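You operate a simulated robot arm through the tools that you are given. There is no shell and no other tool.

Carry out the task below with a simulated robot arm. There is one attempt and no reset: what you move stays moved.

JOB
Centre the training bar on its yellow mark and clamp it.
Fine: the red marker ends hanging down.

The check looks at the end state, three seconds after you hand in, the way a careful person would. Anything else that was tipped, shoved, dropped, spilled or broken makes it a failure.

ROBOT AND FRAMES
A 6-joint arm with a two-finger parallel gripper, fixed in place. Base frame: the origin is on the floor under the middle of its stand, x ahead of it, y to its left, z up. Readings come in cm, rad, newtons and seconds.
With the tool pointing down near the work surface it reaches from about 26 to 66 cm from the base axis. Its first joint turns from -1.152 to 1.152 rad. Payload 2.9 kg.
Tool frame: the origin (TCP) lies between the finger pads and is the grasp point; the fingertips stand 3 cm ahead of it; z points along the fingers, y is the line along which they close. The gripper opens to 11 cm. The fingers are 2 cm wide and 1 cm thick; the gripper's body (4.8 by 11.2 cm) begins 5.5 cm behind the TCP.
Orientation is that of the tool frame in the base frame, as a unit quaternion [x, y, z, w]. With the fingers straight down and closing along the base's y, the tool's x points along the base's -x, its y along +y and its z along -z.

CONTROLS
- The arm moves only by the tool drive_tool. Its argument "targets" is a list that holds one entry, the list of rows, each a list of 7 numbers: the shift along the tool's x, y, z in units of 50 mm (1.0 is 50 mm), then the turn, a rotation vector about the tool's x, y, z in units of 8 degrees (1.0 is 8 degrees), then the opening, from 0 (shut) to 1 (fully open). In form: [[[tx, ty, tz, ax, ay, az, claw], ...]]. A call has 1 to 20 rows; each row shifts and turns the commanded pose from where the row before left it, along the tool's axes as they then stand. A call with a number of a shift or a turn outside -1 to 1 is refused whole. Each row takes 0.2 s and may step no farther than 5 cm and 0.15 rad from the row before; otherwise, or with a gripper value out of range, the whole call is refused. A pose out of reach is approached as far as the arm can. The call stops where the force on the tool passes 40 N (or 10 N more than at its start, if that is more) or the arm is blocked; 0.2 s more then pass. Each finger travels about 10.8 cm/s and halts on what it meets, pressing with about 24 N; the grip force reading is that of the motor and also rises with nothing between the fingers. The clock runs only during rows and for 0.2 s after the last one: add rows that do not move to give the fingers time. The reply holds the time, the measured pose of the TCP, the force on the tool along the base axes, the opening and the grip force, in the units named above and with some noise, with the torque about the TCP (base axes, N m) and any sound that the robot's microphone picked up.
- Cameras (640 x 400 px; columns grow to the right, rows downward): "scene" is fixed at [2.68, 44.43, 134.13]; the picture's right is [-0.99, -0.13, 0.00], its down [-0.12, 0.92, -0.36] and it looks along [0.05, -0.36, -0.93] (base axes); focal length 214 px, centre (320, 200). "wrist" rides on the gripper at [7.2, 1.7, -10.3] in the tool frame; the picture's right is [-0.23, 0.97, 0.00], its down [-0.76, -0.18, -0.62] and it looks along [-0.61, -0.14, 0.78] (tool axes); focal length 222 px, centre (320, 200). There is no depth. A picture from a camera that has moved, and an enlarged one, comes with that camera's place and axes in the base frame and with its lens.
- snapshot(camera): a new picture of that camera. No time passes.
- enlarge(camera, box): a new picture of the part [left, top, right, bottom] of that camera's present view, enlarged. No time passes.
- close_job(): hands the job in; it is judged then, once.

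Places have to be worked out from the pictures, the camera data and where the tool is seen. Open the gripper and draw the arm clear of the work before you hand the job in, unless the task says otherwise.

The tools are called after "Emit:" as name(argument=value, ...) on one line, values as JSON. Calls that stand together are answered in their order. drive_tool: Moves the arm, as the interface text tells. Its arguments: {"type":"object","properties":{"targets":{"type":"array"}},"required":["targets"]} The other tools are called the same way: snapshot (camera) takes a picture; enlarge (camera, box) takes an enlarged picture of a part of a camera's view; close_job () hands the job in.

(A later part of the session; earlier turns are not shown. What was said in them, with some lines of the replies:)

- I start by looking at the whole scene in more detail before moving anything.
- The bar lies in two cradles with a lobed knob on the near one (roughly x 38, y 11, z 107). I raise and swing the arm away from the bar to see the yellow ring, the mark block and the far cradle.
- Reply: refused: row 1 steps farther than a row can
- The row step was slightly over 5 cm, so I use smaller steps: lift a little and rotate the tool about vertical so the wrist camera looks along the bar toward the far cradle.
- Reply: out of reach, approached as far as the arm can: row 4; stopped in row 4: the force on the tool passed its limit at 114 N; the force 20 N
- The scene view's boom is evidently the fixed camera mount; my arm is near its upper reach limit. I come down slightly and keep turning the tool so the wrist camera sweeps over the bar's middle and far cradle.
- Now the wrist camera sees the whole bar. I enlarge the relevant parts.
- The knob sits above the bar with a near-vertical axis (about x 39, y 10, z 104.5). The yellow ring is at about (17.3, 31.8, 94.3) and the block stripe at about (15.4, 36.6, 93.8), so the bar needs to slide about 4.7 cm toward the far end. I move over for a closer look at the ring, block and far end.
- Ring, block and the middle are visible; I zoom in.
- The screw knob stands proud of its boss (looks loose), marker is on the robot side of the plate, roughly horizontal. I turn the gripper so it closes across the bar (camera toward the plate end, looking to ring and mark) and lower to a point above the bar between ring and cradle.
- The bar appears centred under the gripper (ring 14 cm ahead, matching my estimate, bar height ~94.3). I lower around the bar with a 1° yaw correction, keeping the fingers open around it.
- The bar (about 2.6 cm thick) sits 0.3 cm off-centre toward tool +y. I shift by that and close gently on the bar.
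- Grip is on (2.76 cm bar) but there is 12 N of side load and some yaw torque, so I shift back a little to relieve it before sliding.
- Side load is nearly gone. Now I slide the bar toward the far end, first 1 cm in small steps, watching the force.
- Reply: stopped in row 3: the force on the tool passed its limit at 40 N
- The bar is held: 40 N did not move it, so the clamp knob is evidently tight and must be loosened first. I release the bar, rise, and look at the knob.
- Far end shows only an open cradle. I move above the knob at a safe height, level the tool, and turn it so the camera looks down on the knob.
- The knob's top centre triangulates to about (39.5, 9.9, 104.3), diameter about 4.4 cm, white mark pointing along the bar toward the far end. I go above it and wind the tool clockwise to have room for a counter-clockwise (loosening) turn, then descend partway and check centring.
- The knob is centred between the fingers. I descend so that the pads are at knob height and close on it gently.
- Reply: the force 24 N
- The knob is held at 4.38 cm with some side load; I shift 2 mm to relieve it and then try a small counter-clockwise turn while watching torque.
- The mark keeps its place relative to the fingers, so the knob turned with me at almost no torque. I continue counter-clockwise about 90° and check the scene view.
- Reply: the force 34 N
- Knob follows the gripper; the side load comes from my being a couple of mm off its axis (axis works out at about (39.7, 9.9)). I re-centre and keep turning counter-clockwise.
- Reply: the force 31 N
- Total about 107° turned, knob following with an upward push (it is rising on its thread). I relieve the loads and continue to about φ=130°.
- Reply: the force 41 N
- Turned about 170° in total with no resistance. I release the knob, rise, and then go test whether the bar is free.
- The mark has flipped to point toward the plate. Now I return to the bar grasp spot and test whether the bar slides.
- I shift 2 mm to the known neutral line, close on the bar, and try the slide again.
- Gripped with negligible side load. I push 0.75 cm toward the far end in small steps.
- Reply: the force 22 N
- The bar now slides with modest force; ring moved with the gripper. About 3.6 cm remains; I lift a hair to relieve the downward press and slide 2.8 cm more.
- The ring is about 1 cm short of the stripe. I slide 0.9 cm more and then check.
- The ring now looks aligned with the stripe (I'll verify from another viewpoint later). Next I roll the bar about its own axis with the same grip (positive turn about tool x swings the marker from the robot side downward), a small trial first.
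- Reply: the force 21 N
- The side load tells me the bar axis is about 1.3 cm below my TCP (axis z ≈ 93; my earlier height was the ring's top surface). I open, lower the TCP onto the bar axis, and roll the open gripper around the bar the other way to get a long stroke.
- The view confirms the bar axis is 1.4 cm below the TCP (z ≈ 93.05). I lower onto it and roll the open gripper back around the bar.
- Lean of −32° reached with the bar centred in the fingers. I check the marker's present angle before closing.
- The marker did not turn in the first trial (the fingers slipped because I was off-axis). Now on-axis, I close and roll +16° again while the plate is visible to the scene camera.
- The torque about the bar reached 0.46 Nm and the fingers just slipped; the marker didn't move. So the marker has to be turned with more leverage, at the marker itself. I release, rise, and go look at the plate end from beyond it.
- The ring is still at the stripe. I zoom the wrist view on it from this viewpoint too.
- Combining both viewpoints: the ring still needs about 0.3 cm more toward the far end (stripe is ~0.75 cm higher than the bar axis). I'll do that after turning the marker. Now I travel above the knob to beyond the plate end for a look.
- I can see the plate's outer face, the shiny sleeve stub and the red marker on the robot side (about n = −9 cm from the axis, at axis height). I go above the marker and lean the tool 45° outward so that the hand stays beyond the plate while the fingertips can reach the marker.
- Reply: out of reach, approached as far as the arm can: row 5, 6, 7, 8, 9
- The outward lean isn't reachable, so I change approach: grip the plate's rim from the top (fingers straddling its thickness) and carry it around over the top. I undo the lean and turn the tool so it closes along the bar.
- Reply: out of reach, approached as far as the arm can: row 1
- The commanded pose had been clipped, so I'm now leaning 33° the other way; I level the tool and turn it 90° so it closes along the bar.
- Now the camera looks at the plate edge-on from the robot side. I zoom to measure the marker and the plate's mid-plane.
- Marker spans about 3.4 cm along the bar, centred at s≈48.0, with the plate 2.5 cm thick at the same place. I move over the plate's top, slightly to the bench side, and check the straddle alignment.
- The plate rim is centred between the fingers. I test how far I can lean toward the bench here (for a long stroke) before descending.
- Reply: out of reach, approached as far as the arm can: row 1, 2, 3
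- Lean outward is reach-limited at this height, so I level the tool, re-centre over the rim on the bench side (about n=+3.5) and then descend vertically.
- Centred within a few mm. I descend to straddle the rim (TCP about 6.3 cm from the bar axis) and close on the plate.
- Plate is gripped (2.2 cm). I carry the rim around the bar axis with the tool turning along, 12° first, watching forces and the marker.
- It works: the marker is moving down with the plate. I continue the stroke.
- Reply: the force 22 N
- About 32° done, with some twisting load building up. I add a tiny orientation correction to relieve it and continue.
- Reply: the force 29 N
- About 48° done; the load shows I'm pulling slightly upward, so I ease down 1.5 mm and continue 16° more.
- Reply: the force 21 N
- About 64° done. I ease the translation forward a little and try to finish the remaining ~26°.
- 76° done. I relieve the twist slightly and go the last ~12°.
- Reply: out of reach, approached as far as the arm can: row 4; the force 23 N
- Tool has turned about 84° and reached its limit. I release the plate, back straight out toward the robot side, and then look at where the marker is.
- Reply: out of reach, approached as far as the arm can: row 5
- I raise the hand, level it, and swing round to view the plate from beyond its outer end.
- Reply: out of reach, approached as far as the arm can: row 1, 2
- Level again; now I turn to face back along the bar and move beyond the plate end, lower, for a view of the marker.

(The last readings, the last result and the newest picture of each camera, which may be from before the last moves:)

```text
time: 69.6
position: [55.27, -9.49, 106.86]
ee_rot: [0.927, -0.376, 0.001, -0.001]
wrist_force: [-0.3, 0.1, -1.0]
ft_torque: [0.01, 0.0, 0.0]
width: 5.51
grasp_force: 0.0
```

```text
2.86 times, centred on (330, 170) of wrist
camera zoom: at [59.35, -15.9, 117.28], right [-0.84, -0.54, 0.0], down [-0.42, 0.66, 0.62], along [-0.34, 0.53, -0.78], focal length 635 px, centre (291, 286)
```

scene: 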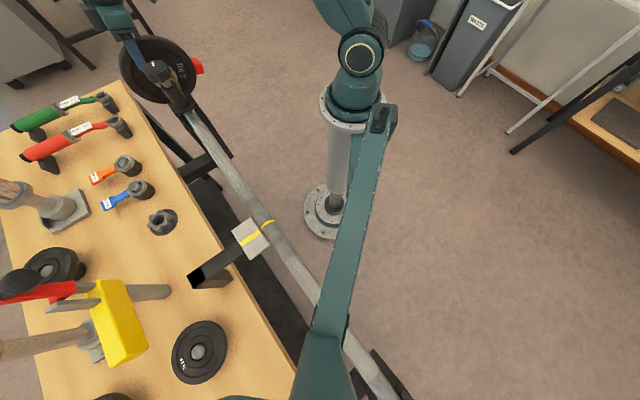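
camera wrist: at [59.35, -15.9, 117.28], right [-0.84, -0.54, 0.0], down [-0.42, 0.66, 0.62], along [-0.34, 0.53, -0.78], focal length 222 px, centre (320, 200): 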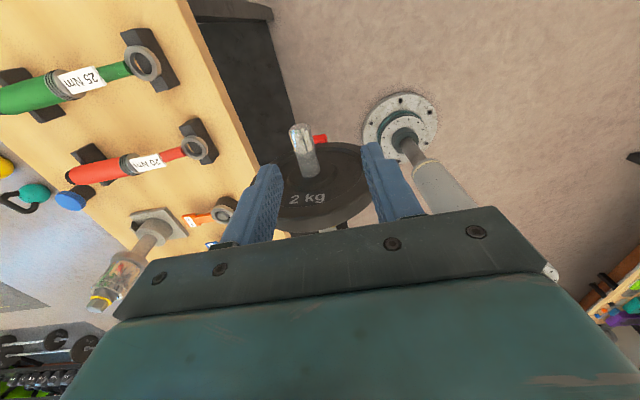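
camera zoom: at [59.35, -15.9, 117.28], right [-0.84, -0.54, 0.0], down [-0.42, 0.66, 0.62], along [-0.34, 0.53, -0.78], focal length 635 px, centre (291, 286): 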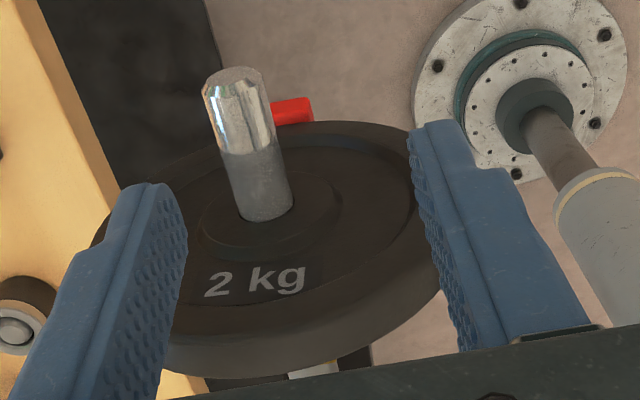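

The marker is now near the bottom, a few degrees toward the robot side, partly hidden by the sleeve stub. I shift the camera sideways to see it fully.

Emit:
drive_tool(targets=[[[0, 0.9, 0.3, 0, 0, 0, 0.8], [0, 0.6, 0.3, 0, 0, 0, 1.0]]])

Emit:
snapshot(camera="wrist")

Emit:
enlarge(camera="wrist", box=[220, 60, 360, 200])

```text
time: 70.2
position: [49.96, -15.06, 104.05]
ee_rot: [0.927, -0.376, 0.001, -0.001]
wrist_force: [-0.1, -0.5, -0.5]
ft_torque: [0.0, 0.0, 0.04]
width: 11.0
grasp_force: 0.0
```

```text
taken
camera wrist: at [54.02, -21.3, 114.34], right [-0.84, -0.54, 0.0], down [-0.42, 0.66, 0.62], along [-0.34, 0.53, -0.78], focal length 222 px, centre (320, 200)
```

wrist: 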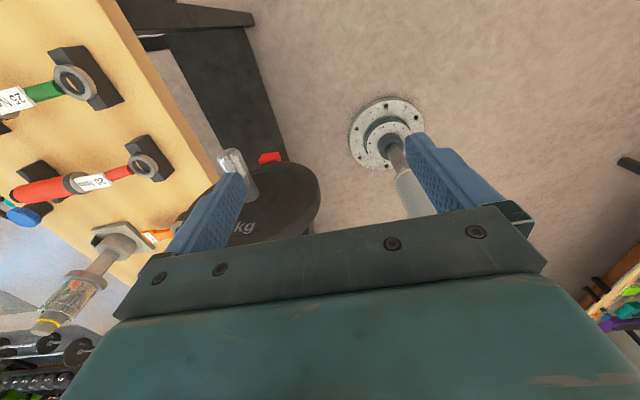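

```text
2.86 times, centred on (290, 130) of wrist
camera zoom: at [54.02, -21.3, 114.34], right [-0.84, -0.54, 0.0], down [-0.42, 0.66, 0.62], along [-0.34, 0.53, -0.78], focal length 635 px, centre (406, 400)
```

zoom: 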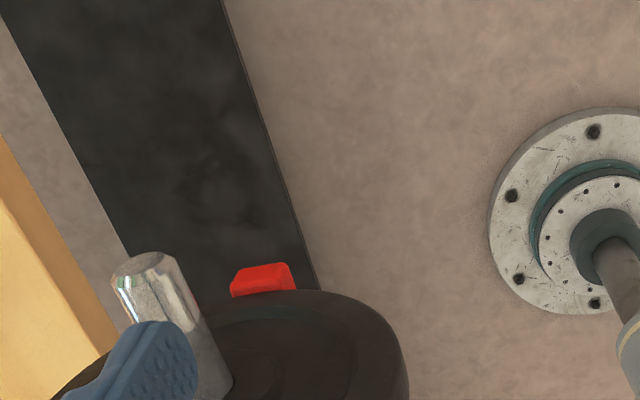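

The marker is about 8° short of straight down (its centre is ~1.3 cm to the robot side of the axis). I check the ring's position now as well, before regripping the rim for the last few degrees.

Emit:
enlarge(camera="scene", box=[220, 190, 300, 240])

Emit:
enlarge(camera="scene", box=[100, 20, 260, 120])

```text
8.00 times, centred on (260, 215) of scene
camera zoom: at [2.68, 44.43, 134.13], right [-0.99, -0.13, 0.0], down [-0.12, 0.92, -0.36], along [0.05, -0.36, -0.93], focal length 1716 px, centre (800, 80)
```

zoom: 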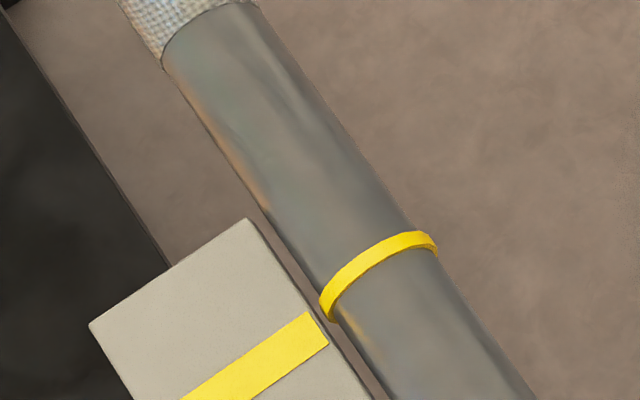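

```text
4.00 times, centred on (180, 70) of scene
camera zoom: at [2.68, 44.43, 134.13], right [-0.99, -0.13, 0.0], down [-0.12, 0.92, -0.36], along [0.05, -0.36, -0.93], focal length 858 px, centre (880, 720)
```

zoom: 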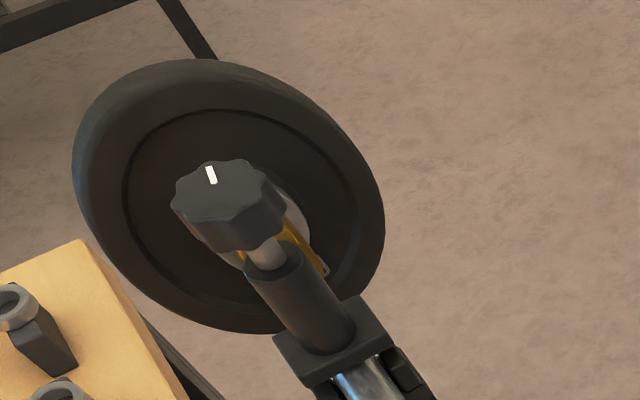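

Ring hasn't moved. I go back over the plate's top with the fingers closing along the bar for the last few degrees.

Emit:
drive_tool(targets=[[[0, 0, -0.6, 0, 0, 0.95, 0.7], [0, 0, -0.6, 0, 0, 0.95, 0.5], [0, 0, 0, 0, 0, 0.95, 0.5], [0, 0, 0, 0, 0, 0.95, 0.5], [0, 0, 0, 0, 0, 0.95, 0.5], [0, 0, 0, 0, 0, 0.95, 0.5], [0, 0, 0, 0, 0, 0.95, 0.5], [0, 0, 0, 0, 0, 0.95, 0.5], [0, 0, 0, 0, 0, 0.95, 0.5], [0, 0, 0, 0, 0, 0.95, 0.5], [0, 0, 0, 0, 0, 0.95, 0.5], [0, 0, 0, 0, 0, 0.95, 0.5], [-0.713, 0.547, 0, 0, 0, 0, 0.5], [-0.713, 0.547, 0, 0, 0, 0, 0.5], [-0.713, 0.547, 0, 0, 0, 0, 0.5]]])

Emit:
snapshot(camera="wrist")

```text
time: 73.4
position: [51.67, -1.64, 110.23]
ee_rot: [-0.379, 0.925, 0.001, 0.0]
wrist_force: [-0.2, 0.0, -0.2]
ft_torque: [-0.04, -0.02, -0.01]
width: 5.52
grasp_force: 0.0
```

```text
taken
camera wrist: at [45.45, -5.45, 120.39], right [-0.52, 0.85, 0.0], down [0.67, 0.41, 0.62], along [0.53, 0.33, -0.78], focal length 222 px, centre (320, 200)
```

wrist: 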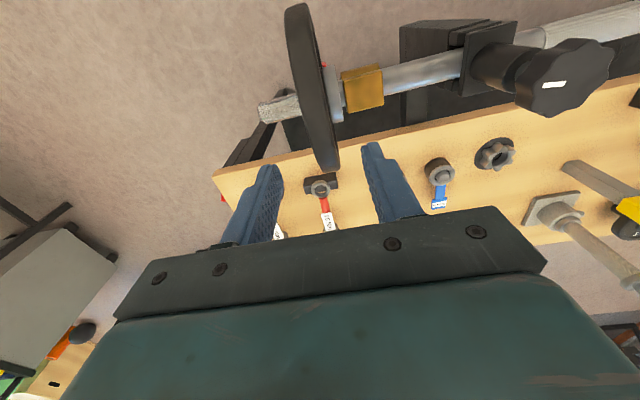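

Centred over the top of the rim. I descend and close on the plate.

Emit:
drive_tool(targets=[[[0, 0, 0.8, 0, 0, 0, 0.5], [0, 0, 0.8, 0, 0, 0, 0.5], [0, 0, 0.58, 0, 0, 0, 0.5], [0, 0, 0, 0, 0, 0, 0.4], [0, 0, 0, 0, 0, 0, 0.33], [0, 0, 0, 0, 0, 0, 0.28], [0, 0, 0, 0, 0, 0, 0.24], [0, 0, 0, 0, 0, 0, 0.2], [0, 0, 0, 0, 0, 0, 0.16]]])

Emit:
enlarge(camera="scene", box=[220, 190, 300, 240])

```text
time: 75.4
position: [51.65, -1.42, 99.35]
ee_rot: [-0.379, 0.925, 0.001, 0.002]
wrist_force: [6.0, -7.0, -2.4]
ft_torque: [-0.03, -0.04, 0.47]
width: 2.19
grasp_force: 44.4
```

```text
8.00 times, centred on (260, 215) of scene
camera zoom: at [2.7, 44.41, 134.13], right [-0.99, -0.13, 0.0], down [-0.12, 0.92, -0.36], along [0.05, -0.36, -0.93], focal length 1716 px, centre (800, 80)
```

zoom: 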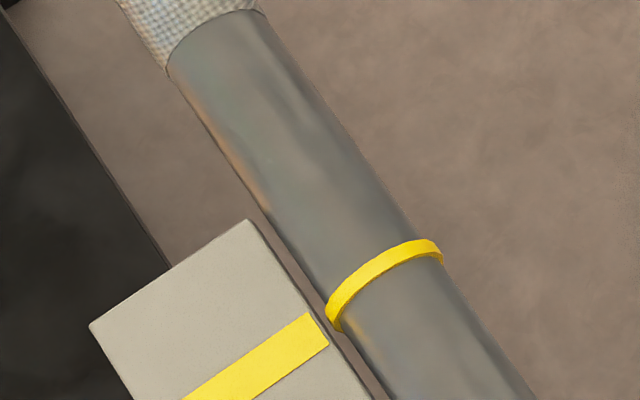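

Closing on the plate nudged the bar about 2.7 mm toward the far end, almost exactly the correction I needed. Now I rotate the plate the last ~8°.

Emit:
drive_tool(targets=[[[0.0882, 0, -0.0055, 0, -0.5, 0, 0.15], [0.0882, 0, -0.0055, 0, -0.5, 0, 0.15], [0, 0, 0, 0, 0, 0, 0.15]]])

Emit:
enlarge(camera="scene", box=[220, 190, 300, 240])

```text
time: 76.2
position: [51.02, -2.13, 99.27]
ee_rot: [-0.379, 0.922, 0.028, 0.066]
wrist_force: [-2.0, -3.1, 11.6]
ft_torque: [0.23, 0.45, 1.34]
width: 2.2
grasp_force: 45.1
```

```text
8.00 times, centred on (260, 215) of scene
camera zoom: at [2.66, 44.42, 134.13], right [-0.99, -0.13, 0.0], down [-0.12, 0.92, -0.36], along [0.05, -0.36, -0.93], focal length 1716 px, centre (800, 80)
```

zoom: 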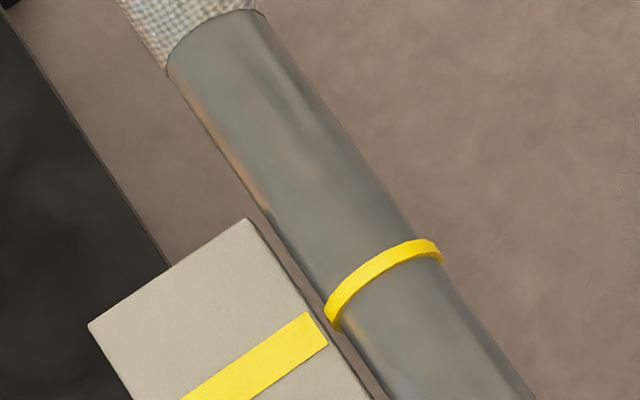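

Done with little force. I open, retract upward, and go re-measure the marker from beyond the end.

Emit:
drive_tool(targets=[[[0, 0, 0, 0, 0, 0, 0.25], [0, 0, 0, 0, 0, 0, 0.4], [0, 0, 0, 0, 0, 0, 0.5], [0, 0, -0.6, 0, 0, 0, 0.5], [0, 0, -0.8, 0, 1, 0, 0.5], [0, 0, -0.8, 0, 0, 0, 0.5]]])

Emit:
enlarge(camera="scene", box=[220, 190, 300, 240])

```text
time: 77.6
position: [50.23, -2.91, 109.93]
ee_rot: [-0.38, 0.925, 0.001, 0.0]
wrist_force: [-0.1, 0.7, 0.0]
ft_torque: [0.03, 0.03, 0.03]
width: 5.51
grasp_force: 0.0
```

```text
8.00 times, centred on (260, 215) of scene
camera zoom: at [2.68, 44.43, 134.13], right [-0.99, -0.13, 0.0], down [-0.12, 0.92, -0.36], along [0.05, -0.36, -0.93], focal length 1716 px, centre (800, 80)
```

zoom: 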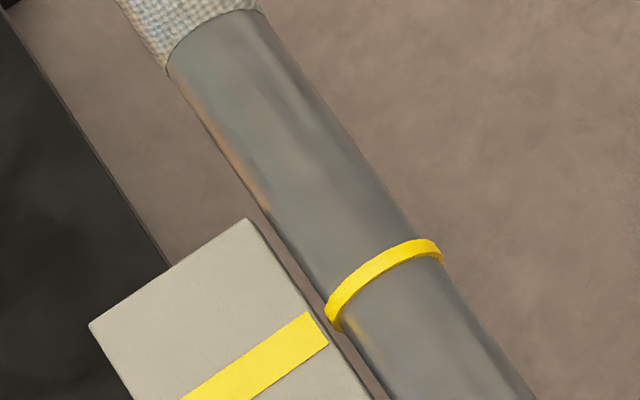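

Ring is steady. I return to the viewing spot beyond the plate end.

Emit:
drive_tool(targets=[[[0.587, -0.567, 0, 0, 0, 0, 0.5], [0.587, -0.567, 0, 0, 0, 0, 0.5], [0.587, -0.567, 0, 0, 0, 0, 0.6], [0, 0, 0, 0, 0, -0.95, 0.8], [0, 0, 0, 0, 0, -0.95, 1], [0, 0, 0, 0, 0, -0.95, 1], [0, 0, 0, 0, 0, -0.95, 1], [0, 0, 0, 0, 0, -0.95, 1], [0, 0, 0, 0, 0, -0.95, 1], [0, 0, 0, 0, 0, -0.95, 1], [0, 0, 0, 0, 0, -0.95, 1], [0, 0, 0, 0, 0, -0.95, 1], [0, 0, 0, 0, 0, -0.95, 1], [0, 0, 0, 0, 0, -0.95, 1], [0, 0, 0, 0, 0, -0.95, 1], [0, 0, 0.6, 0, 0, 0, 1], [0, 0, 0.6, 0, 0, 0, 1]]])

Emit:
snapshot(camera="wrist")

Emit:
enlarge(camera="wrist", box=[220, 80, 340, 180])

```text
time: 81.2
position: [50.18, -15.16, 103.94]
ee_rot: [0.927, -0.376, 0.0, -0.002]
wrist_force: [0.8, 0.3, 0.0]
ft_torque: [-0.01, -0.03, 0.05]
width: 11.0
grasp_force: 0.0
```

```text
taken
camera wrist: at [54.26, -21.47, 114.25], right [-0.84, -0.54, 0.0], down [-0.42, 0.66, 0.62], along [-0.34, 0.53, -0.78], focal length 222 px, centre (320, 200)
```

wrist: 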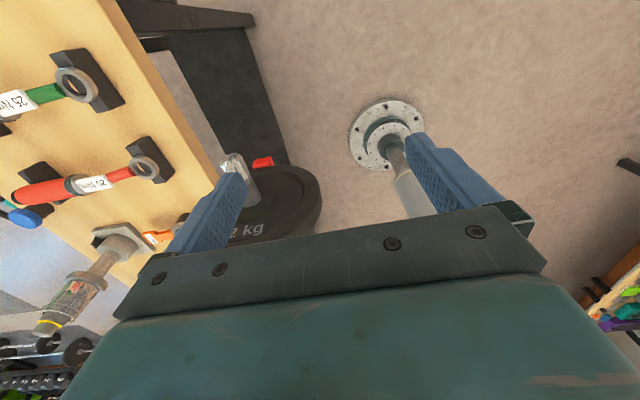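

```text
4.00 times, centred on (280, 130) of wrist
camera zoom: at [54.26, -21.47, 114.25], right [-0.84, -0.54, 0.0], down [-0.42, 0.66, 0.62], along [-0.34, 0.53, -0.78], focal length 888 px, centre (480, 480)
```

zoom: 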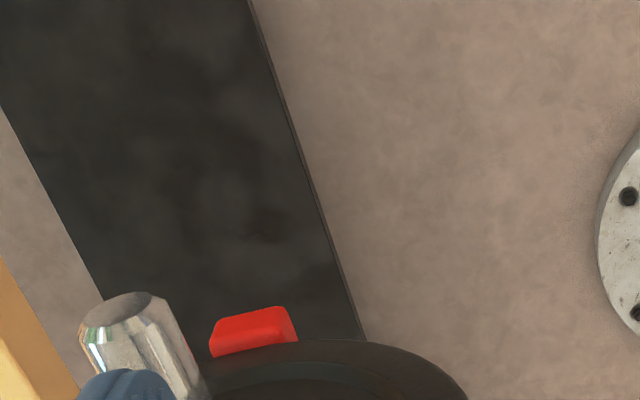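

Marker centre is now within about 0.1 cm of directly below the axis (tilt under ~1°). I travel back over the bar (well above the knob) to re-check the ring against the stripe from nearly overhead.

Emit:
drive_tool(targets=[[[0, 0, -1, 0, 0, 0, 1], [0, 0, -1, 0, 0, 0, 0.9], [-0.97, -0.2, 0, 0, 0, 0, 0.8], [-0.97, -0.2, 0, 0, 0, 0, 0.8], [-0.97, -0.2, 0, 0, 0, 0, 0.8], [-0.97, -0.2, 0, 0, 0, 0, 0.8], [-0.97, -0.2, 0, 0, 0, 0, 0.8], [-0.97, -0.2, 0, 0, 0, 0, 0.8], [-0.97, -0.2, 0, 0, 0, 0, 0.8], [-0.97, -0.2, 0, 0, 0, 0, 0.8], [-0.97, -0.2, 0, 0, 0, 0, 0.8], [-0.97, -0.2, 0, 0, 0, 0, 0.8], [-0.97, -0.2, 0, 0, 0, 0, 0.8], [-0.97, -0.1, 0, 0, 0, 0, 0.8]]])

Emit:
snapshot(camera="wrist")

```text
time: 84.2
position: [16.34, 33.5, 113.83]
ee_rot: [0.926, -0.377, -0.002, -0.002]
wrist_force: [0.4, 0.6, 0.3]
ft_torque: [-0.01, -0.01, -0.01]
width: 8.79
grasp_force: 0.1
```

```text
taken
camera wrist: at [20.44, 27.18, 124.17], right [-0.84, -0.54, 0.0], down [-0.42, 0.66, 0.63], along [-0.34, 0.53, -0.78], focal length 222 px, centre (320, 200)
```

wrist: 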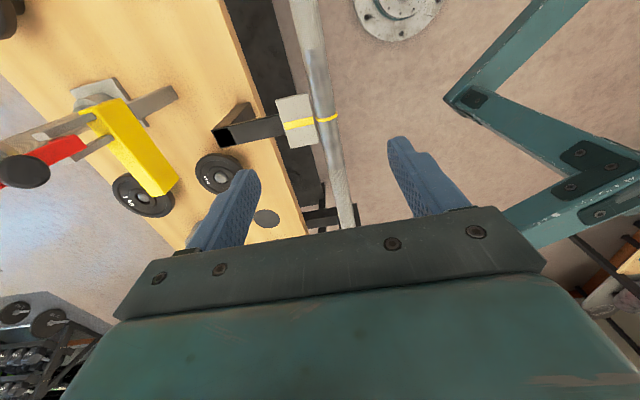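

Emit:
enlarge(camera="wrist", box=[270, 85, 350, 155])

Emit:
enlarge(camera="scene", box=[220, 190, 300, 240])

```text
5.71 times, centred on (310, 120) of wrist
camera zoom: at [20.44, 27.18, 124.17], right [-0.84, -0.54, 0.0], down [-0.42, 0.66, 0.63], along [-0.34, 0.53, -0.78], focal length 1269 px, centre (377, 657)
```

zoom: 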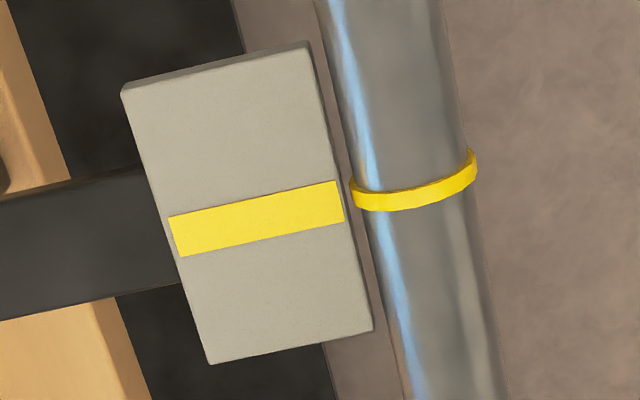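

```text
8.00 times, centred on (260, 215) of scene
camera zoom: at [2.68, 44.43, 134.13], right [-0.99, -0.13, 0.0], down [-0.12, 0.92, -0.36], along [0.05, -0.36, -0.93], focal length 1716 px, centre (800, 80)
```

zoom: 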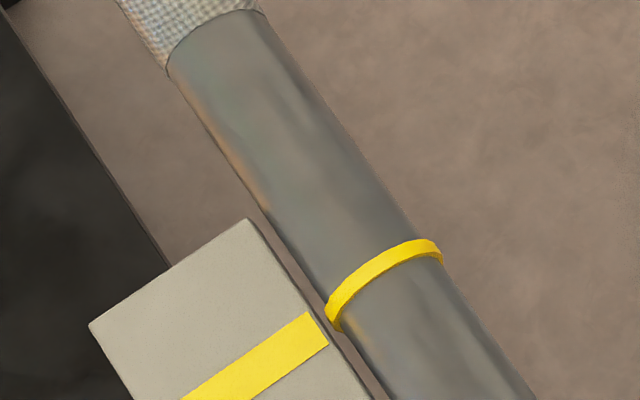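

Both views agree: ring and stripe coincide within about a millimetre. Now I go above the knob, ready for a clockwise (tightening) turn from φ≈135°.

Emit:
drive_tool(targets=[[[0.944, 0.021, 0, 0, 0, 0, 0.7], [0.944, 0.021, 0, 0, 0, 0, 0.7], [0.944, 0.021, 0, 0, 0, 0, 0.7], [0.944, 0.021, 0, 0, 0, 0, 0.7], [0.944, 0.021, 0, 0, 0, 0, 0.7], [0.944, 0.021, 0, 0, 0, 0, 0.7], [0.944, 0.021, 0, 0, 0, 0, 0.7]]])

Emit:
snapshot(camera="wrist")

```text
time: 85.8
position: [39.59, 10.02, 114.18]
ee_rot: [0.926, -0.376, 0.001, -0.002]
wrist_force: [0.6, 0.5, 0.0]
ft_torque: [0.01, 0.01, -0.05]
width: 7.69
grasp_force: 0.1
```

```text
taken
camera wrist: at [43.68, 3.7, 124.47], right [-0.84, -0.54, 0.0], down [-0.42, 0.66, 0.62], along [-0.34, 0.53, -0.78], focal length 222 px, centre (320, 200)
```

wrist: 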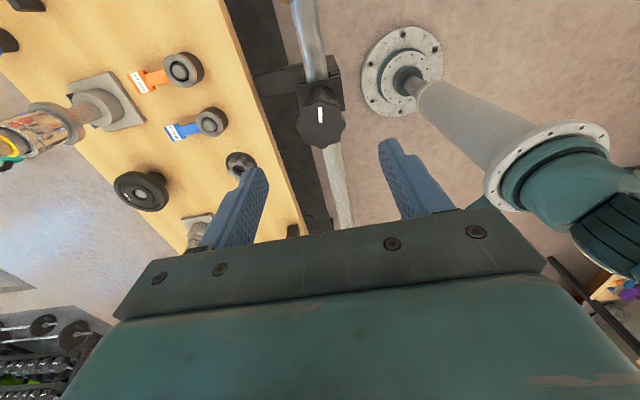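

Knob is centred. I descend and close on it.

Emit:
drive_tool(targets=[[[0.014, 0.026, 0.8, 0, 0, 0, 0.65], [0, 0, 0.8, 0, 0, 0, 0.6], [0, 0, 0.5, 0, 0, 0, 0.55], [0, 0, 0, 0, 0, 0, 0.47], [0, 0, 0, 0, 0, 0, 0.43], [0, 0, 0, 0, 0, 0, 0.4], [0, 0, 0, 0, 0, 0, 0.36], [0, 0, 0, 0, 0, 0, 0.33], [0, 0, 0, 0, 0, 0, 0.3]]])

Emit:
enlarge(camera="wrist", box=[240, 120, 400, 240])

```text
time: 87.8
position: [39.64, 9.69, 103.6]
ee_rot: [0.927, -0.376, -0.001, -0.002]
wrist_force: [4.0, 4.3, -6.5]
ft_torque: [-0.05, -0.4, -0.01]
width: 4.31
grasp_force: 44.5
```

```text
3.33 times, centred on (320, 180) of wrist
camera zoom: at [43.74, 3.54, 113.96], right [-0.84, -0.54, 0.0], down [-0.42, 0.66, 0.62], along [-0.34, 0.53, -0.78], focal length 740 px, centre (320, 267)
```

zoom: 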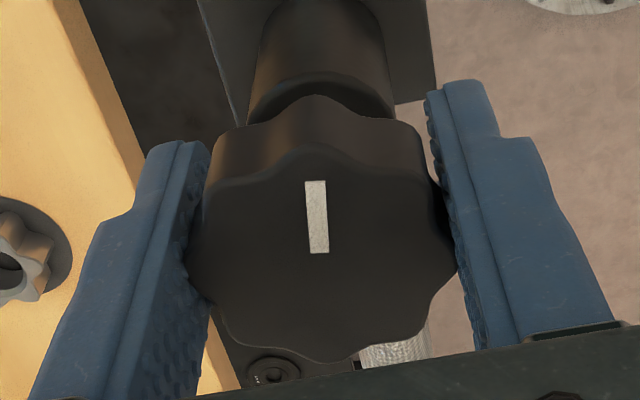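

Good grip with little side load. I turn clockwise in stages, checking load and torque.

Emit:
drive_tool(targets=[[[0, 0, 0, 0, 0, 1, 0.3], [0, 0, 0, 0, 0, 1, 0.3], [0, 0, 0, 0, 0, 1, 0.3], [0, 0, 0, 0, 0, 1, 0.3], [0, 0, 0, 0, 0, 1, 0.3], [0, 0, 0, 0, 0, 1, 0.3]]])

Emit:
enlarge(camera="wrist", box=[240, 120, 400, 240])

```text
time: 89.2
position: [39.6, 9.78, 103.6]
ee_rot: [-0.691, 0.723, 0.0, 0.001]
wrist_force: [1.8, -16.6, 13.8]
ft_torque: [-0.81, 0.42, 0.01]
width: 4.32
grasp_force: 44.8
```

```text
3.33 times, centred on (320, 180) of wrist
camera zoom: at [37.62, 2.62, 113.95], right [-0.96, 0.27, 0.0], down [0.21, 0.75, 0.62], along [0.17, 0.6, -0.78], focal length 740 px, centre (320, 267)
```

zoom: 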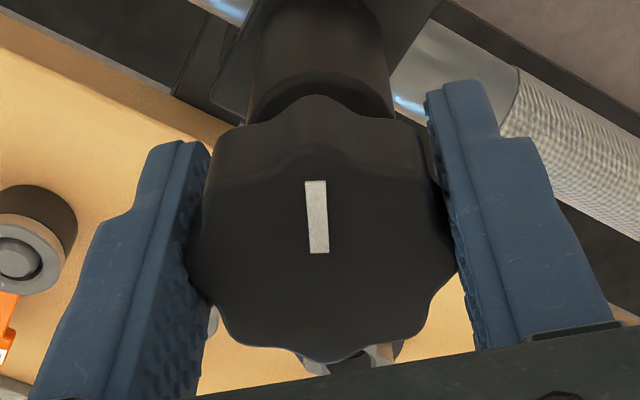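

Knob follows. I relieve the small side load and continue clockwise.

Emit:
drive_tool(targets=[[[0.025, 0, -0.005, 0, 0, 0, 0.3], [0, 0, 0, 0, 0, 1, 0.3], [0, 0, 0, 0, 0, 1, 0.3], [0, 0, 0, 0, 0, 1, 0.3], [0, 0, 0, 0, 0, 1, 0.3], [0, 0, 0, 0, 0, 1, 0.3], [0, 0, 0, 0, 0, 1, 0.3], [0, 0, 0, 0, 0, 1, 0.3]]])

Emit:
enlarge(camera="wrist", box=[240, 120, 400, 240])

```text
time: 91.0
position: [39.6, 9.81, 103.75]
ee_rot: [-0.273, 0.962, 0.002, 0.001]
wrist_force: [-7.5, 1.8, 11.0]
ft_torque: [0.7, -0.86, 0.0]
width: 4.28
grasp_force: 44.9
```

```text
3.33 times, centred on (320, 180) of wrist
camera zoom: at [32.51, 7.45, 113.95], right [-0.32, 0.95, 0.0], down [0.74, 0.25, 0.62], along [0.59, 0.2, -0.78], focal length 740 px, centre (320, 267)
```

zoom: 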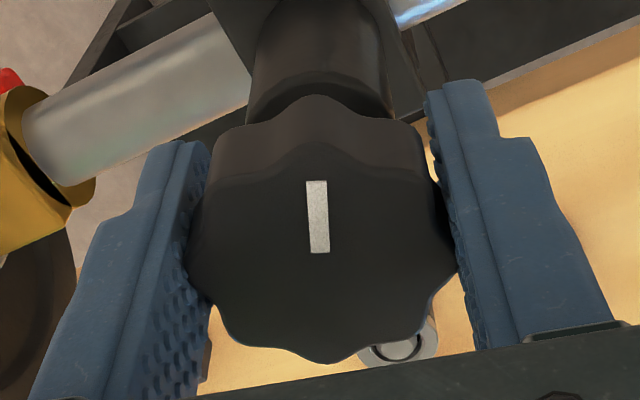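

No tightening torque yet. I continue clockwise toward φ≈−45°.

Emit:
drive_tool(targets=[[[0, 0, -0.005, 0, 0, 1, 0.3], [0, 0, 0, 0, 0, 1, 0.3], [0, 0, 0, 0, 0, 1, 0.3], [0, 0, 0, 0, 0, 1, 0.3], [0, 0, 0, 0, 0, 1, 0.3]]])

Emit:
enlarge(camera="wrist", box=[240, 120, 400, 240])

```text
time: 92.2
position: [39.52, 10.0, 103.7]
ee_rot: [0.072, 0.997, 0.002, -0.001]
wrist_force: [-16.0, 16.4, 3.7]
ft_torque: [-0.01, -0.41, 0.03]
width: 4.32
grasp_force: 44.5
```

```text
3.33 times, centred on (320, 180) of wrist
camera zoom: at [32.64, 12.6, 113.97], right [0.36, 0.93, 0.0], down [0.73, -0.29, 0.62], along [0.58, -0.22, -0.78], focal length 740 px, centre (320, 267)
```

zoom: 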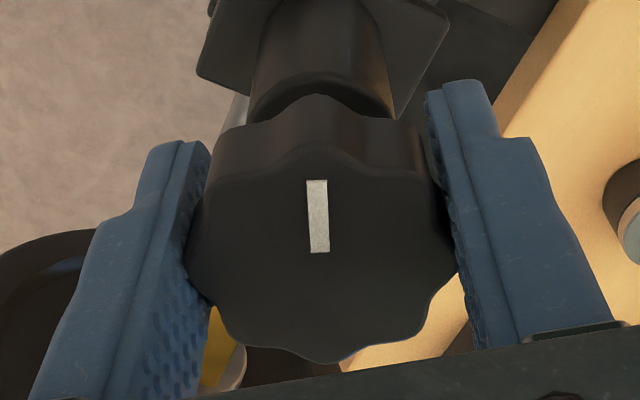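

Still no resistance at φ≈−8°. I relieve side load and continue to the original knob angle and slightly beyond, watching for torque.

Emit:
drive_tool(targets=[[[0.034, 0.025, 0, 0, 0, 0, 0.3], [0, 0, 0, 0, 0, 1, 0.3], [0, 0, 0, 0, 0, 1, 0.3], [0, 0, 0, 0, 0, 1, 0.3], [0, 0, 0, 0, 0, 1, 0.3]]])

Emit:
enlarge(camera="wrist", box=[240, 120, 400, 240])

```text
time: 93.4
position: [39.58, 9.92, 103.64]
ee_rot: [0.344, 0.939, 0.002, 0.001]
wrist_force: [4.2, 14.0, -0.5]
ft_torque: [-0.1, -0.05, 0.43]
width: 4.4
grasp_force: 30.0
```

```text
3.33 times, centred on (320, 180) of wrist
camera zoom: at [35.03, 15.97, 113.96], right [0.8, 0.6, 0.0], down [0.46, -0.63, 0.62], along [0.37, -0.5, -0.78], focal length 740 px, centre (320, 267)
```

zoom: 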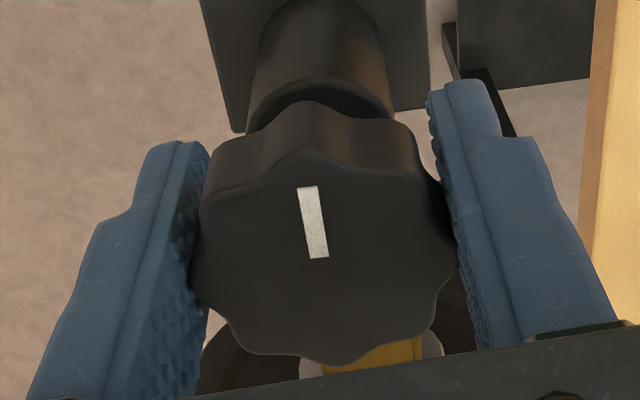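

Resistance has appeared (0.43 Nm) right at the original knob angle, and the knob starts to lag the fingers: it is coming up tight. I add one small extra turn to make sure it is seated.

Emit:
drive_tool(targets=[[[0, 0, 0, 0, 0, 0.5, 0.25], [0, 0, 0, 0, 0, 0.5, 0.25]]])

Emit:
enlarge(camera="wrist", box=[240, 120, 400, 240])

Emit:
enlarge(camera="scene", box=[100, 20, 260, 120])

```text
time: 94.0
position: [39.43, 10.09, 103.56]
ee_rot: [0.408, 0.913, 0.002, 0.001]
wrist_force: [6.7, 17.0, 1.6]
ft_torque: [-0.27, 0.12, 0.8]
width: 4.37
grasp_force: 45.1
```

```text
3.33 times, centred on (320, 180) of wrist
camera zoom: at [35.95, 16.52, 113.95], right [0.88, 0.48, 0.0], down [0.37, -0.69, 0.62], along [0.3, -0.54, -0.78], focal length 740 px, centre (320, 267)
```

zoom: 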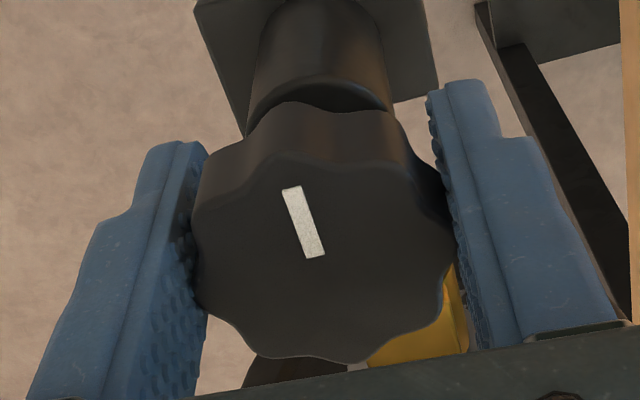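

```text
4.00 times, centred on (180, 70) of scene
camera zoom: at [2.7, 44.47, 134.11], right [-0.99, -0.13, 0.0], down [-0.12, 0.92, -0.36], along [0.05, -0.36, -0.93], focal length 858 px, centre (880, 720)
```

zoom: 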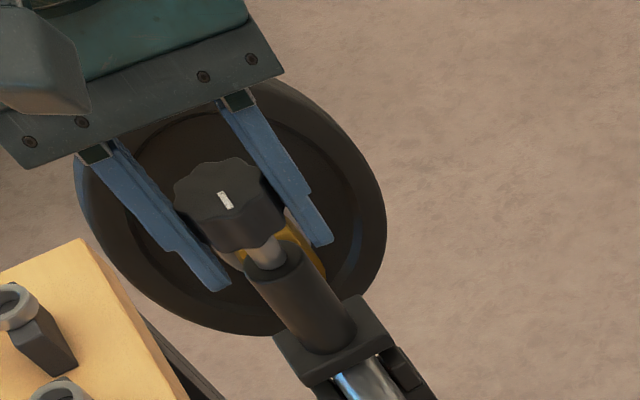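

Torque rose to 0.8 Nm and the fingers now slip on the knob; its mark is back at the original tight angle. I open, rise clear, and re-check everything.

Emit:
drive_tool(targets=[[[0, 0, 0, 0, 0, 0, 0.45], [0, 0, 0, 0, 0, 0, 0.6], [0, 0, 0, 0, 0, 0, 0.7], [0, 0, -0.8, 0, 0, 0, 0.7], [0, 0, -0.8, 0, 0, 0, 0.8], [0, 0, -0.6, 0, 0, 0, 0.8]]])

Emit:
snapshot(camera="wrist")

Emit:
enlarge(camera="scene", box=[100, 20, 260, 120])

Emit:
enlarge(camera="scene", box=[220, 190, 300, 240])

```text
time: 95.4
position: [39.53, 10.01, 114.7]
ee_rot: [0.409, 0.912, 0.001, -0.001]
wrist_force: [-0.4, 0.4, 0.0]
ft_torque: [-0.01, 0.0, -0.05]
width: 8.81
grasp_force: 0.1
```

```text
taken
camera wrist: at [36.03, 16.53, 124.93], right [0.88, 0.48, 0.0], down [0.37, -0.69, 0.62], along [0.3, -0.55, -0.78], focal length 222 px, centre (320, 200)
```

wrist: 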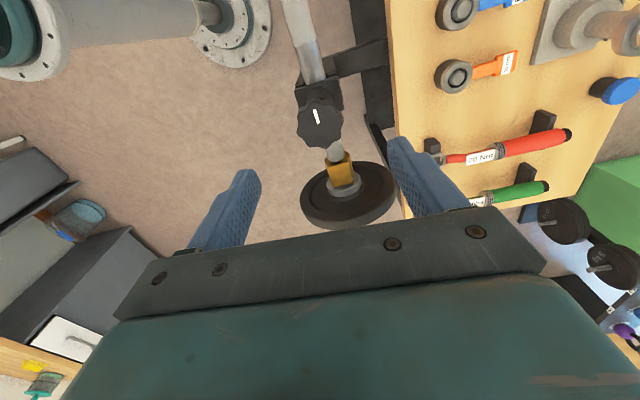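

```text
4.00 times, centred on (180, 70) of scene
camera zoom: at [2.68, 44.43, 134.13], right [-0.99, -0.13, 0.0], down [-0.12, 0.92, -0.36], along [0.05, -0.36, -0.93], focal length 858 px, centre (880, 720)
```

zoom: 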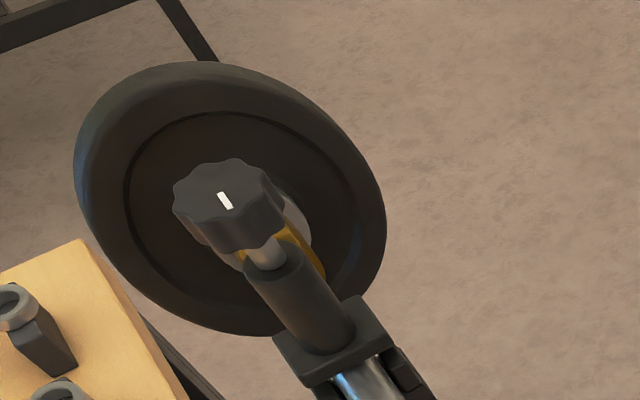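

```text
8.00 times, centred on (260, 215) of scene
camera zoom: at [2.68, 44.43, 134.13], right [-0.99, -0.13, 0.0], down [-0.12, 0.92, -0.36], along [0.05, -0.36, -0.93], focal length 1716 px, centre (800, 80)
```

zoom: 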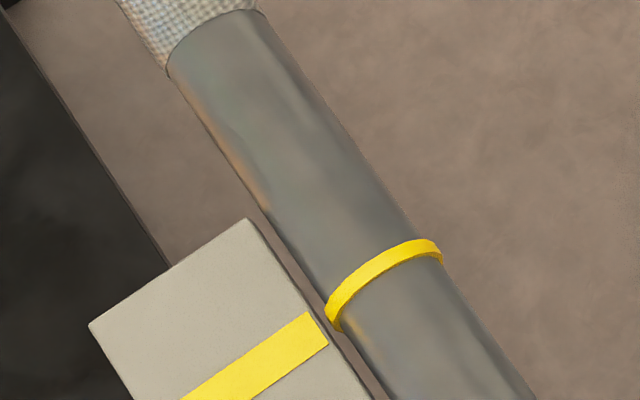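

Ring and knob mark are as intended. I verify the clamp with a gentle test: grip the bar between ring and cradle and push about 2 mm worth of command, which a loose bar (≈10 N friction) would show immediately.

Emit:
drive_tool(targets=[[[0, 0, 0, 0, 0, -0.36, 0.7], [0.95, 0, 0, 0, 0, 0, 0.6], [0.95, 0, 0, 0, 0, 0, 0.5], [0.95, 0, 0, 0, 0, 0, 0.5], [0.95, 0, 0, 0, 0, 0, 0.5], [0, 0, 0.9, 0, 0, 0, 0.5], [0, 0, 0.9, 0, 0, 0, 0.5], [0, 0, 0.9, 0, 0, 0, 0.5], [0, 0, 0.9, 0, 0, 0, 0.5], [0, 0, 0.5, 0, 0, 0, 0.5]]])

Emit:
snapshot(camera="wrist")

```text
time: 97.6
position: [26.24, 23.39, 94.06]
ee_rot: [0.386, 0.923, 0.002, -0.001]
wrist_force: [-0.4, 0.8, 0.5]
ft_torque: [-0.03, -0.01, 0.01]
width: 5.49
grasp_force: 0.0
```

```text
taken
camera wrist: at [22.4, 29.71, 104.41], right [0.85, 0.52, 0.0], down [0.41, -0.67, 0.62], along [0.33, -0.53, -0.78], focal length 222 px, centre (320, 200)
```

wrist: 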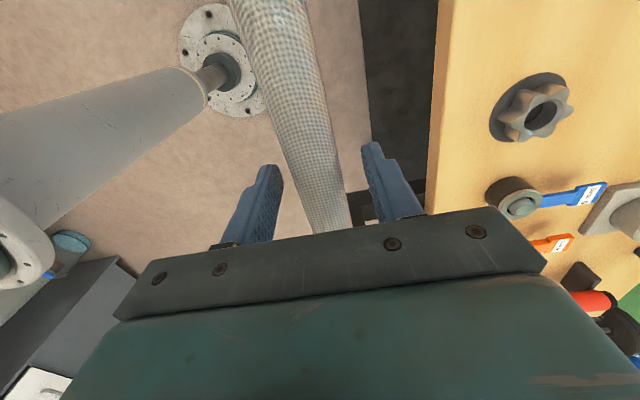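

The bar is centred in the fingers; I close and then push lightly along it.

Emit:
drive_tool(targets=[[[0, 0, 0, 0, 0, 0, 0.4], [0, 0, 0, 0, 0, 0, 0.3], [0, 0, 0, 0, 0, 0, 0.26], [0, 0, 0, 0, 0, 0, 0.22], [0, 0, 0, 0, 0, 0, 0.18], [0, 0, 0, 0, 0, 0, 0.16]]])

Emit:
drive_tool(targets=[[[0.02, 0, 0, 0, 0, 0, 0.16], [0.02, 0, 0, 0, 0, 0, 0.16]]])

Emit:
enlarge(camera="scene", box=[220, 190, 300, 240])

```text
time: 99.0
position: [26.24, 23.3, 94.03]
ee_rot: [0.385, 0.923, 0.0, 0.0]
wrist_force: [-5.8, -6.5, -0.4]
ft_torque: [-0.13, 0.1, 0.4]
width: 2.73
grasp_force: 45.0
```

```text
time: 99.6
position: [26.13, 23.29, 94.08]
ee_rot: [0.387, 0.922, -0.001, 0.001]
wrist_force: [6.3, -23.7, -5.1]
ft_torque: [0.22, 0.46, 0.77]
width: 2.77
grasp_force: 44.7
```

```text
8.00 times, centred on (260, 215) of scene
camera zoom: at [2.71, 44.37, 134.15], right [-0.99, -0.13, 0.0], down [-0.12, 0.92, -0.36], along [0.05, -0.36, -0.93], focal length 1716 px, centre (800, 80)
```

zoom: 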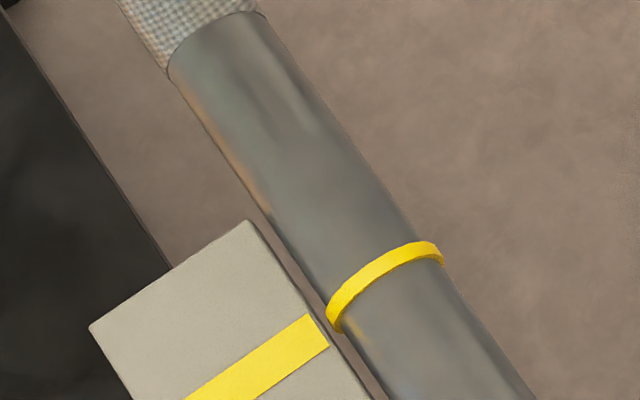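

The bar resisted 21 N with no movement relative to the block, so the clamp holds. I take the push back, release, and rise.

Emit:
drive_tool(targets=[[[-0.03, 0, 0, 0, 0, 0, 0.16], [0, 0, 0, 0, 0, 0, 0.3], [0, 0, 0, 0, 0, 0, 0.45], [0, 0, 0, 0, 0, 0, 0.5], [0, 0, -0.6, 0, 0, 0, 0.5], [0, 0, -0.9, 0, 0, 0, 0.6], [0, 0, -0.9, 0, 0, 0, 0.7], [0, 0, -0.9, 0, 0, 0, 0.8], [0, 0, -0.8, 0, 0, 0, 0.8]]])

Emit:
enlarge(camera="scene", box=[220, 190, 300, 240])

Emit:
snapshot(camera="wrist")

```text
time: 101.6
position: [26.05, 23.46, 114.67]
ee_rot: [0.385, 0.923, 0.001, 0.0]
wrist_force: [0.1, -0.5, -0.5]
ft_torque: [0.0, 0.0, 0.02]
width: 8.81
grasp_force: 0.1
```

```text
8.00 times, centred on (260, 215) of scene
camera zoom: at [2.68, 44.42, 134.13], right [-0.99, -0.13, 0.0], down [-0.12, 0.92, -0.36], along [0.05, -0.36, -0.93], focal length 1716 px, centre (800, 80)
```

zoom: 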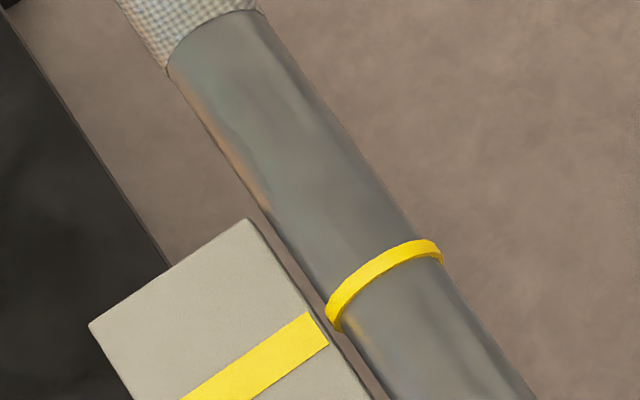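

```text
taken
camera wrist: at [22.27, 29.73, 125.01], right [0.85, 0.52, 0.0], down [0.41, -0.67, 0.62], along [0.33, -0.53, -0.78], focal length 222 px, centre (320, 200)
```

wrist: 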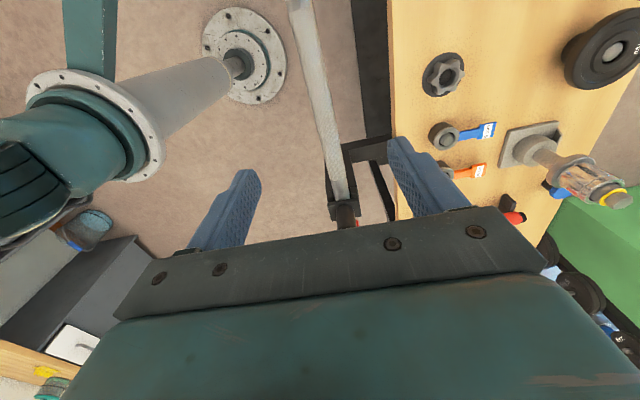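

I zoom on the plate area in this view, where a bit of red shows near the knob.

Emit:
enlarge(camera="wrist", box=[310, 150, 410, 230])

```text
5.00 times, centred on (360, 190) of wrist
camera zoom: at [22.27, 29.73, 125.01], right [0.85, 0.52, 0.0], down [0.41, -0.67, 0.62], along [0.33, -0.53, -0.78], focal length 1111 px, centre (120, 250)
```

zoom: 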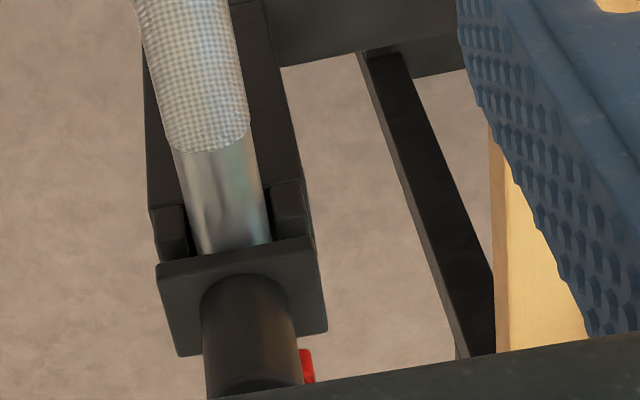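

I go for one last look at the marker from the inner side of the plate (robot-side offset so the bar doesn't hide it).

Emit:
drive_tool(targets=[[[-0.889, -0.254, 0, 0, 0, 0, 0.8], [-0.889, -0.254, 0, 0, 0, 0, 0.8], [-0.889, -0.254, 0, 0, 0, 0, 0.8], [-0.889, -0.254, 0, 0, 0, 0, 0.8], [-0.889, -0.254, 0, 0, 0, 0, 0.8], [-0.889, -0.254, 0, 0, 0, 0, 0.8], [-0.889, -0.254, 0, 0, 0, 0, 0.8]]])

Emit:
snapshot(camera="wrist")

```text
time: 103.2
position: [41.69, -4.98, 114.72]
ee_rot: [0.384, 0.923, 0.002, 0.0]
wrist_force: [-0.2, -0.4, -0.1]
ft_torque: [0.02, 0.02, 0.0]
width: 8.8
grasp_force: 0.1
```

```text
taken
camera wrist: at [37.85, 1.36, 125.09], right [0.85, 0.52, 0.0], down [0.41, -0.67, 0.62], along [0.33, -0.53, -0.78], focal length 222 px, centre (320, 200)
```

wrist: 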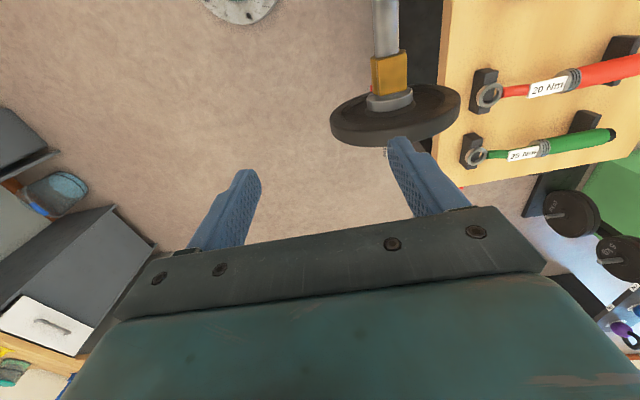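

The gold block hides the marker from here; I move further to the robot side and lower.

Emit:
drive_tool(targets=[[[0, -0.8, 0.5, 0, 0, 0, 0.8], [0, -0.8, 0.5, 0, 0, 0, 0.8], [0, 0, 0.8, 0, 0, 0, 0.8]]])

Emit:
snapshot(camera="wrist")

Emit:
enlarge(camera="wrist", box=[400, 0, 560, 120])

```text
time: 104.0
position: [36.07, -10.49, 105.57]
ee_rot: [0.385, 0.923, 0.001, 0.001]
wrist_force: [-0.3, -0.8, 0.6]
ft_torque: [-0.02, 0.0, -0.02]
width: 8.8
grasp_force: 0.2
```

```text
taken
camera wrist: at [32.16, -4.19, 115.88], right [0.85, 0.52, 0.0], down [0.41, -0.67, 0.62], along [0.33, -0.53, -0.78], focal length 222 px, centre (320, 200)
```

wrist: 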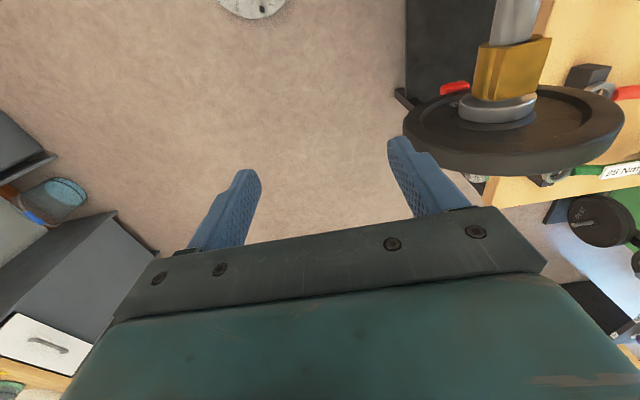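

```text
3.33 times, centred on (480, 60) of wrist
camera zoom: at [32.16, -4.19, 115.88], right [0.85, 0.52, 0.0], down [0.41, -0.67, 0.62], along [0.33, -0.53, -0.78], focal length 740 px, centre (-213, 667)
```

zoom: 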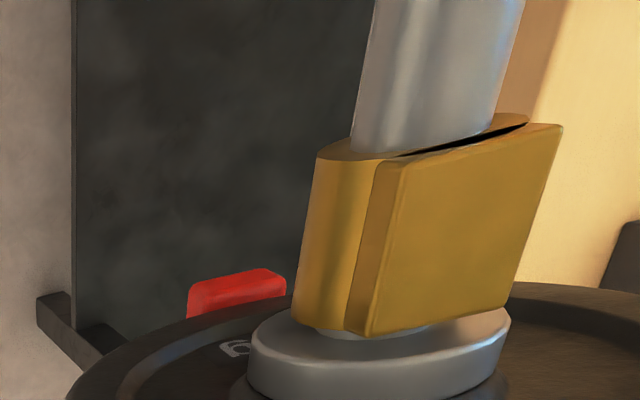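

From this side the marker spans about −1.4 to +1.4 cm around the axis, so it hangs straight down. Everything checks out; I open fully and draw the arm up and clear on the robot side.

Emit:
drive_tool(targets=[[[0, 0, -0.9, 0, 0, 0, 0.9], [0, 0, -0.9, 0, 0, 0, 1], [0, 0, -0.9, 0, 0, 0, 1], [0, 0, -0.8, 0, 0, 0, 1], [0, 0, 0, 0, 0, 0, 1]]])

Emit:
snapshot(camera="scene")

Emit:
enlarge(camera="scene", box=[220, 190, 300, 240])

Emit:
enlarge(camera="scene", box=[100, 20, 260, 120])

```text
time: 105.2
position: [35.81, -10.32, 123.24]
ee_rot: [0.385, 0.923, 0.001, 0.0]
wrist_force: [-0.6, 0.5, -0.3]
ft_torque: [0.01, 0.0, 0.04]
width: 10.98
grasp_force: 0.0
```

```text
taken
```

scene: 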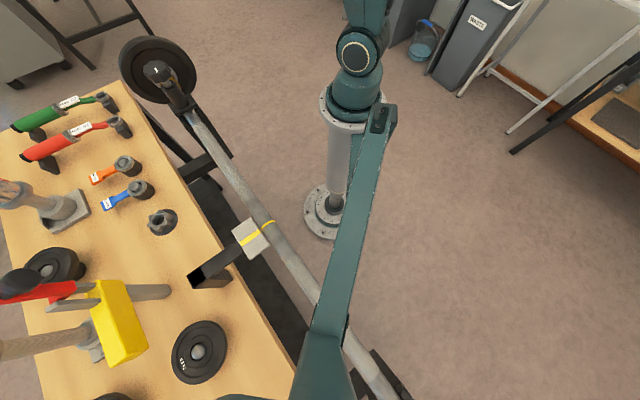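

```text
8.00 times, centred on (260, 215) of scene
camera zoom: at [2.68, 44.43, 134.13], right [-0.99, -0.13, 0.0], down [-0.12, 0.92, -0.36], along [0.05, -0.36, -0.93], focal length 1716 px, centre (800, 80)
```

zoom: 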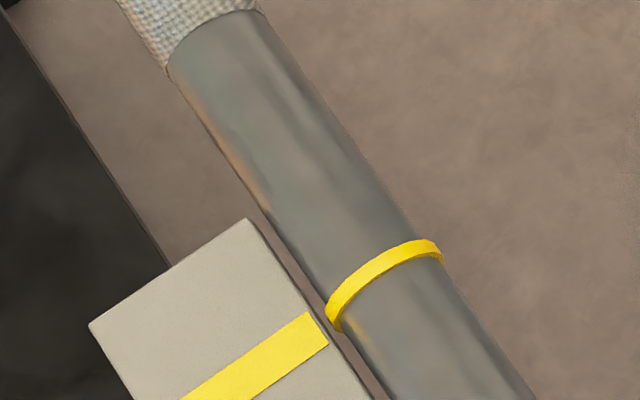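

```text
4.00 times, centred on (180, 70) of scene
camera zoom: at [2.68, 44.43, 134.13], right [-0.99, -0.13, 0.0], down [-0.12, 0.92, -0.36], along [0.05, -0.36, -0.93], focal length 858 px, centre (880, 720)
```

zoom: 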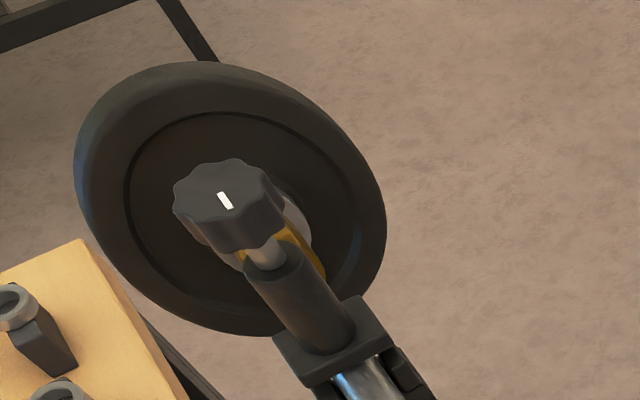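

The ring sits at the stripe, the knob is back at its tight angle with the bar holding a 21 N push, and the marker hangs straight down. The other items look undisturbed and the arm is clear with the gripper open. I hand the job in.

Emit:
close_job()

```text
The job is handed in.
```

The training bar is centred on its yellow mark and clamped, with the red marker hanging straight down, and I have handed the job in.

- **Centring:** The bar slid about 4.8 cm toward the far end. Views from two cameras put the yellow ring on the stripe to within about 1 mm.
- **Marker:** The plate is turned so the marker's centre is within about 1 mm of directly below the bar axis, seen from both sides of the plate. That is roughly 1° of tilt at most.
- **Clamp:** The knob was tight at the start, so I loosened it to slide and turn the bar. It is now back at its original tight angle, where it took 0.8 Nm before the fingers slipped on it. A test push of about 21 N did not move the bar; loose, it slid at about 10 N.

The last scene picture shows nothing else on the bench or around the stand moved or tipped. The arm is drawn up on the robot side with the gripper fully open.
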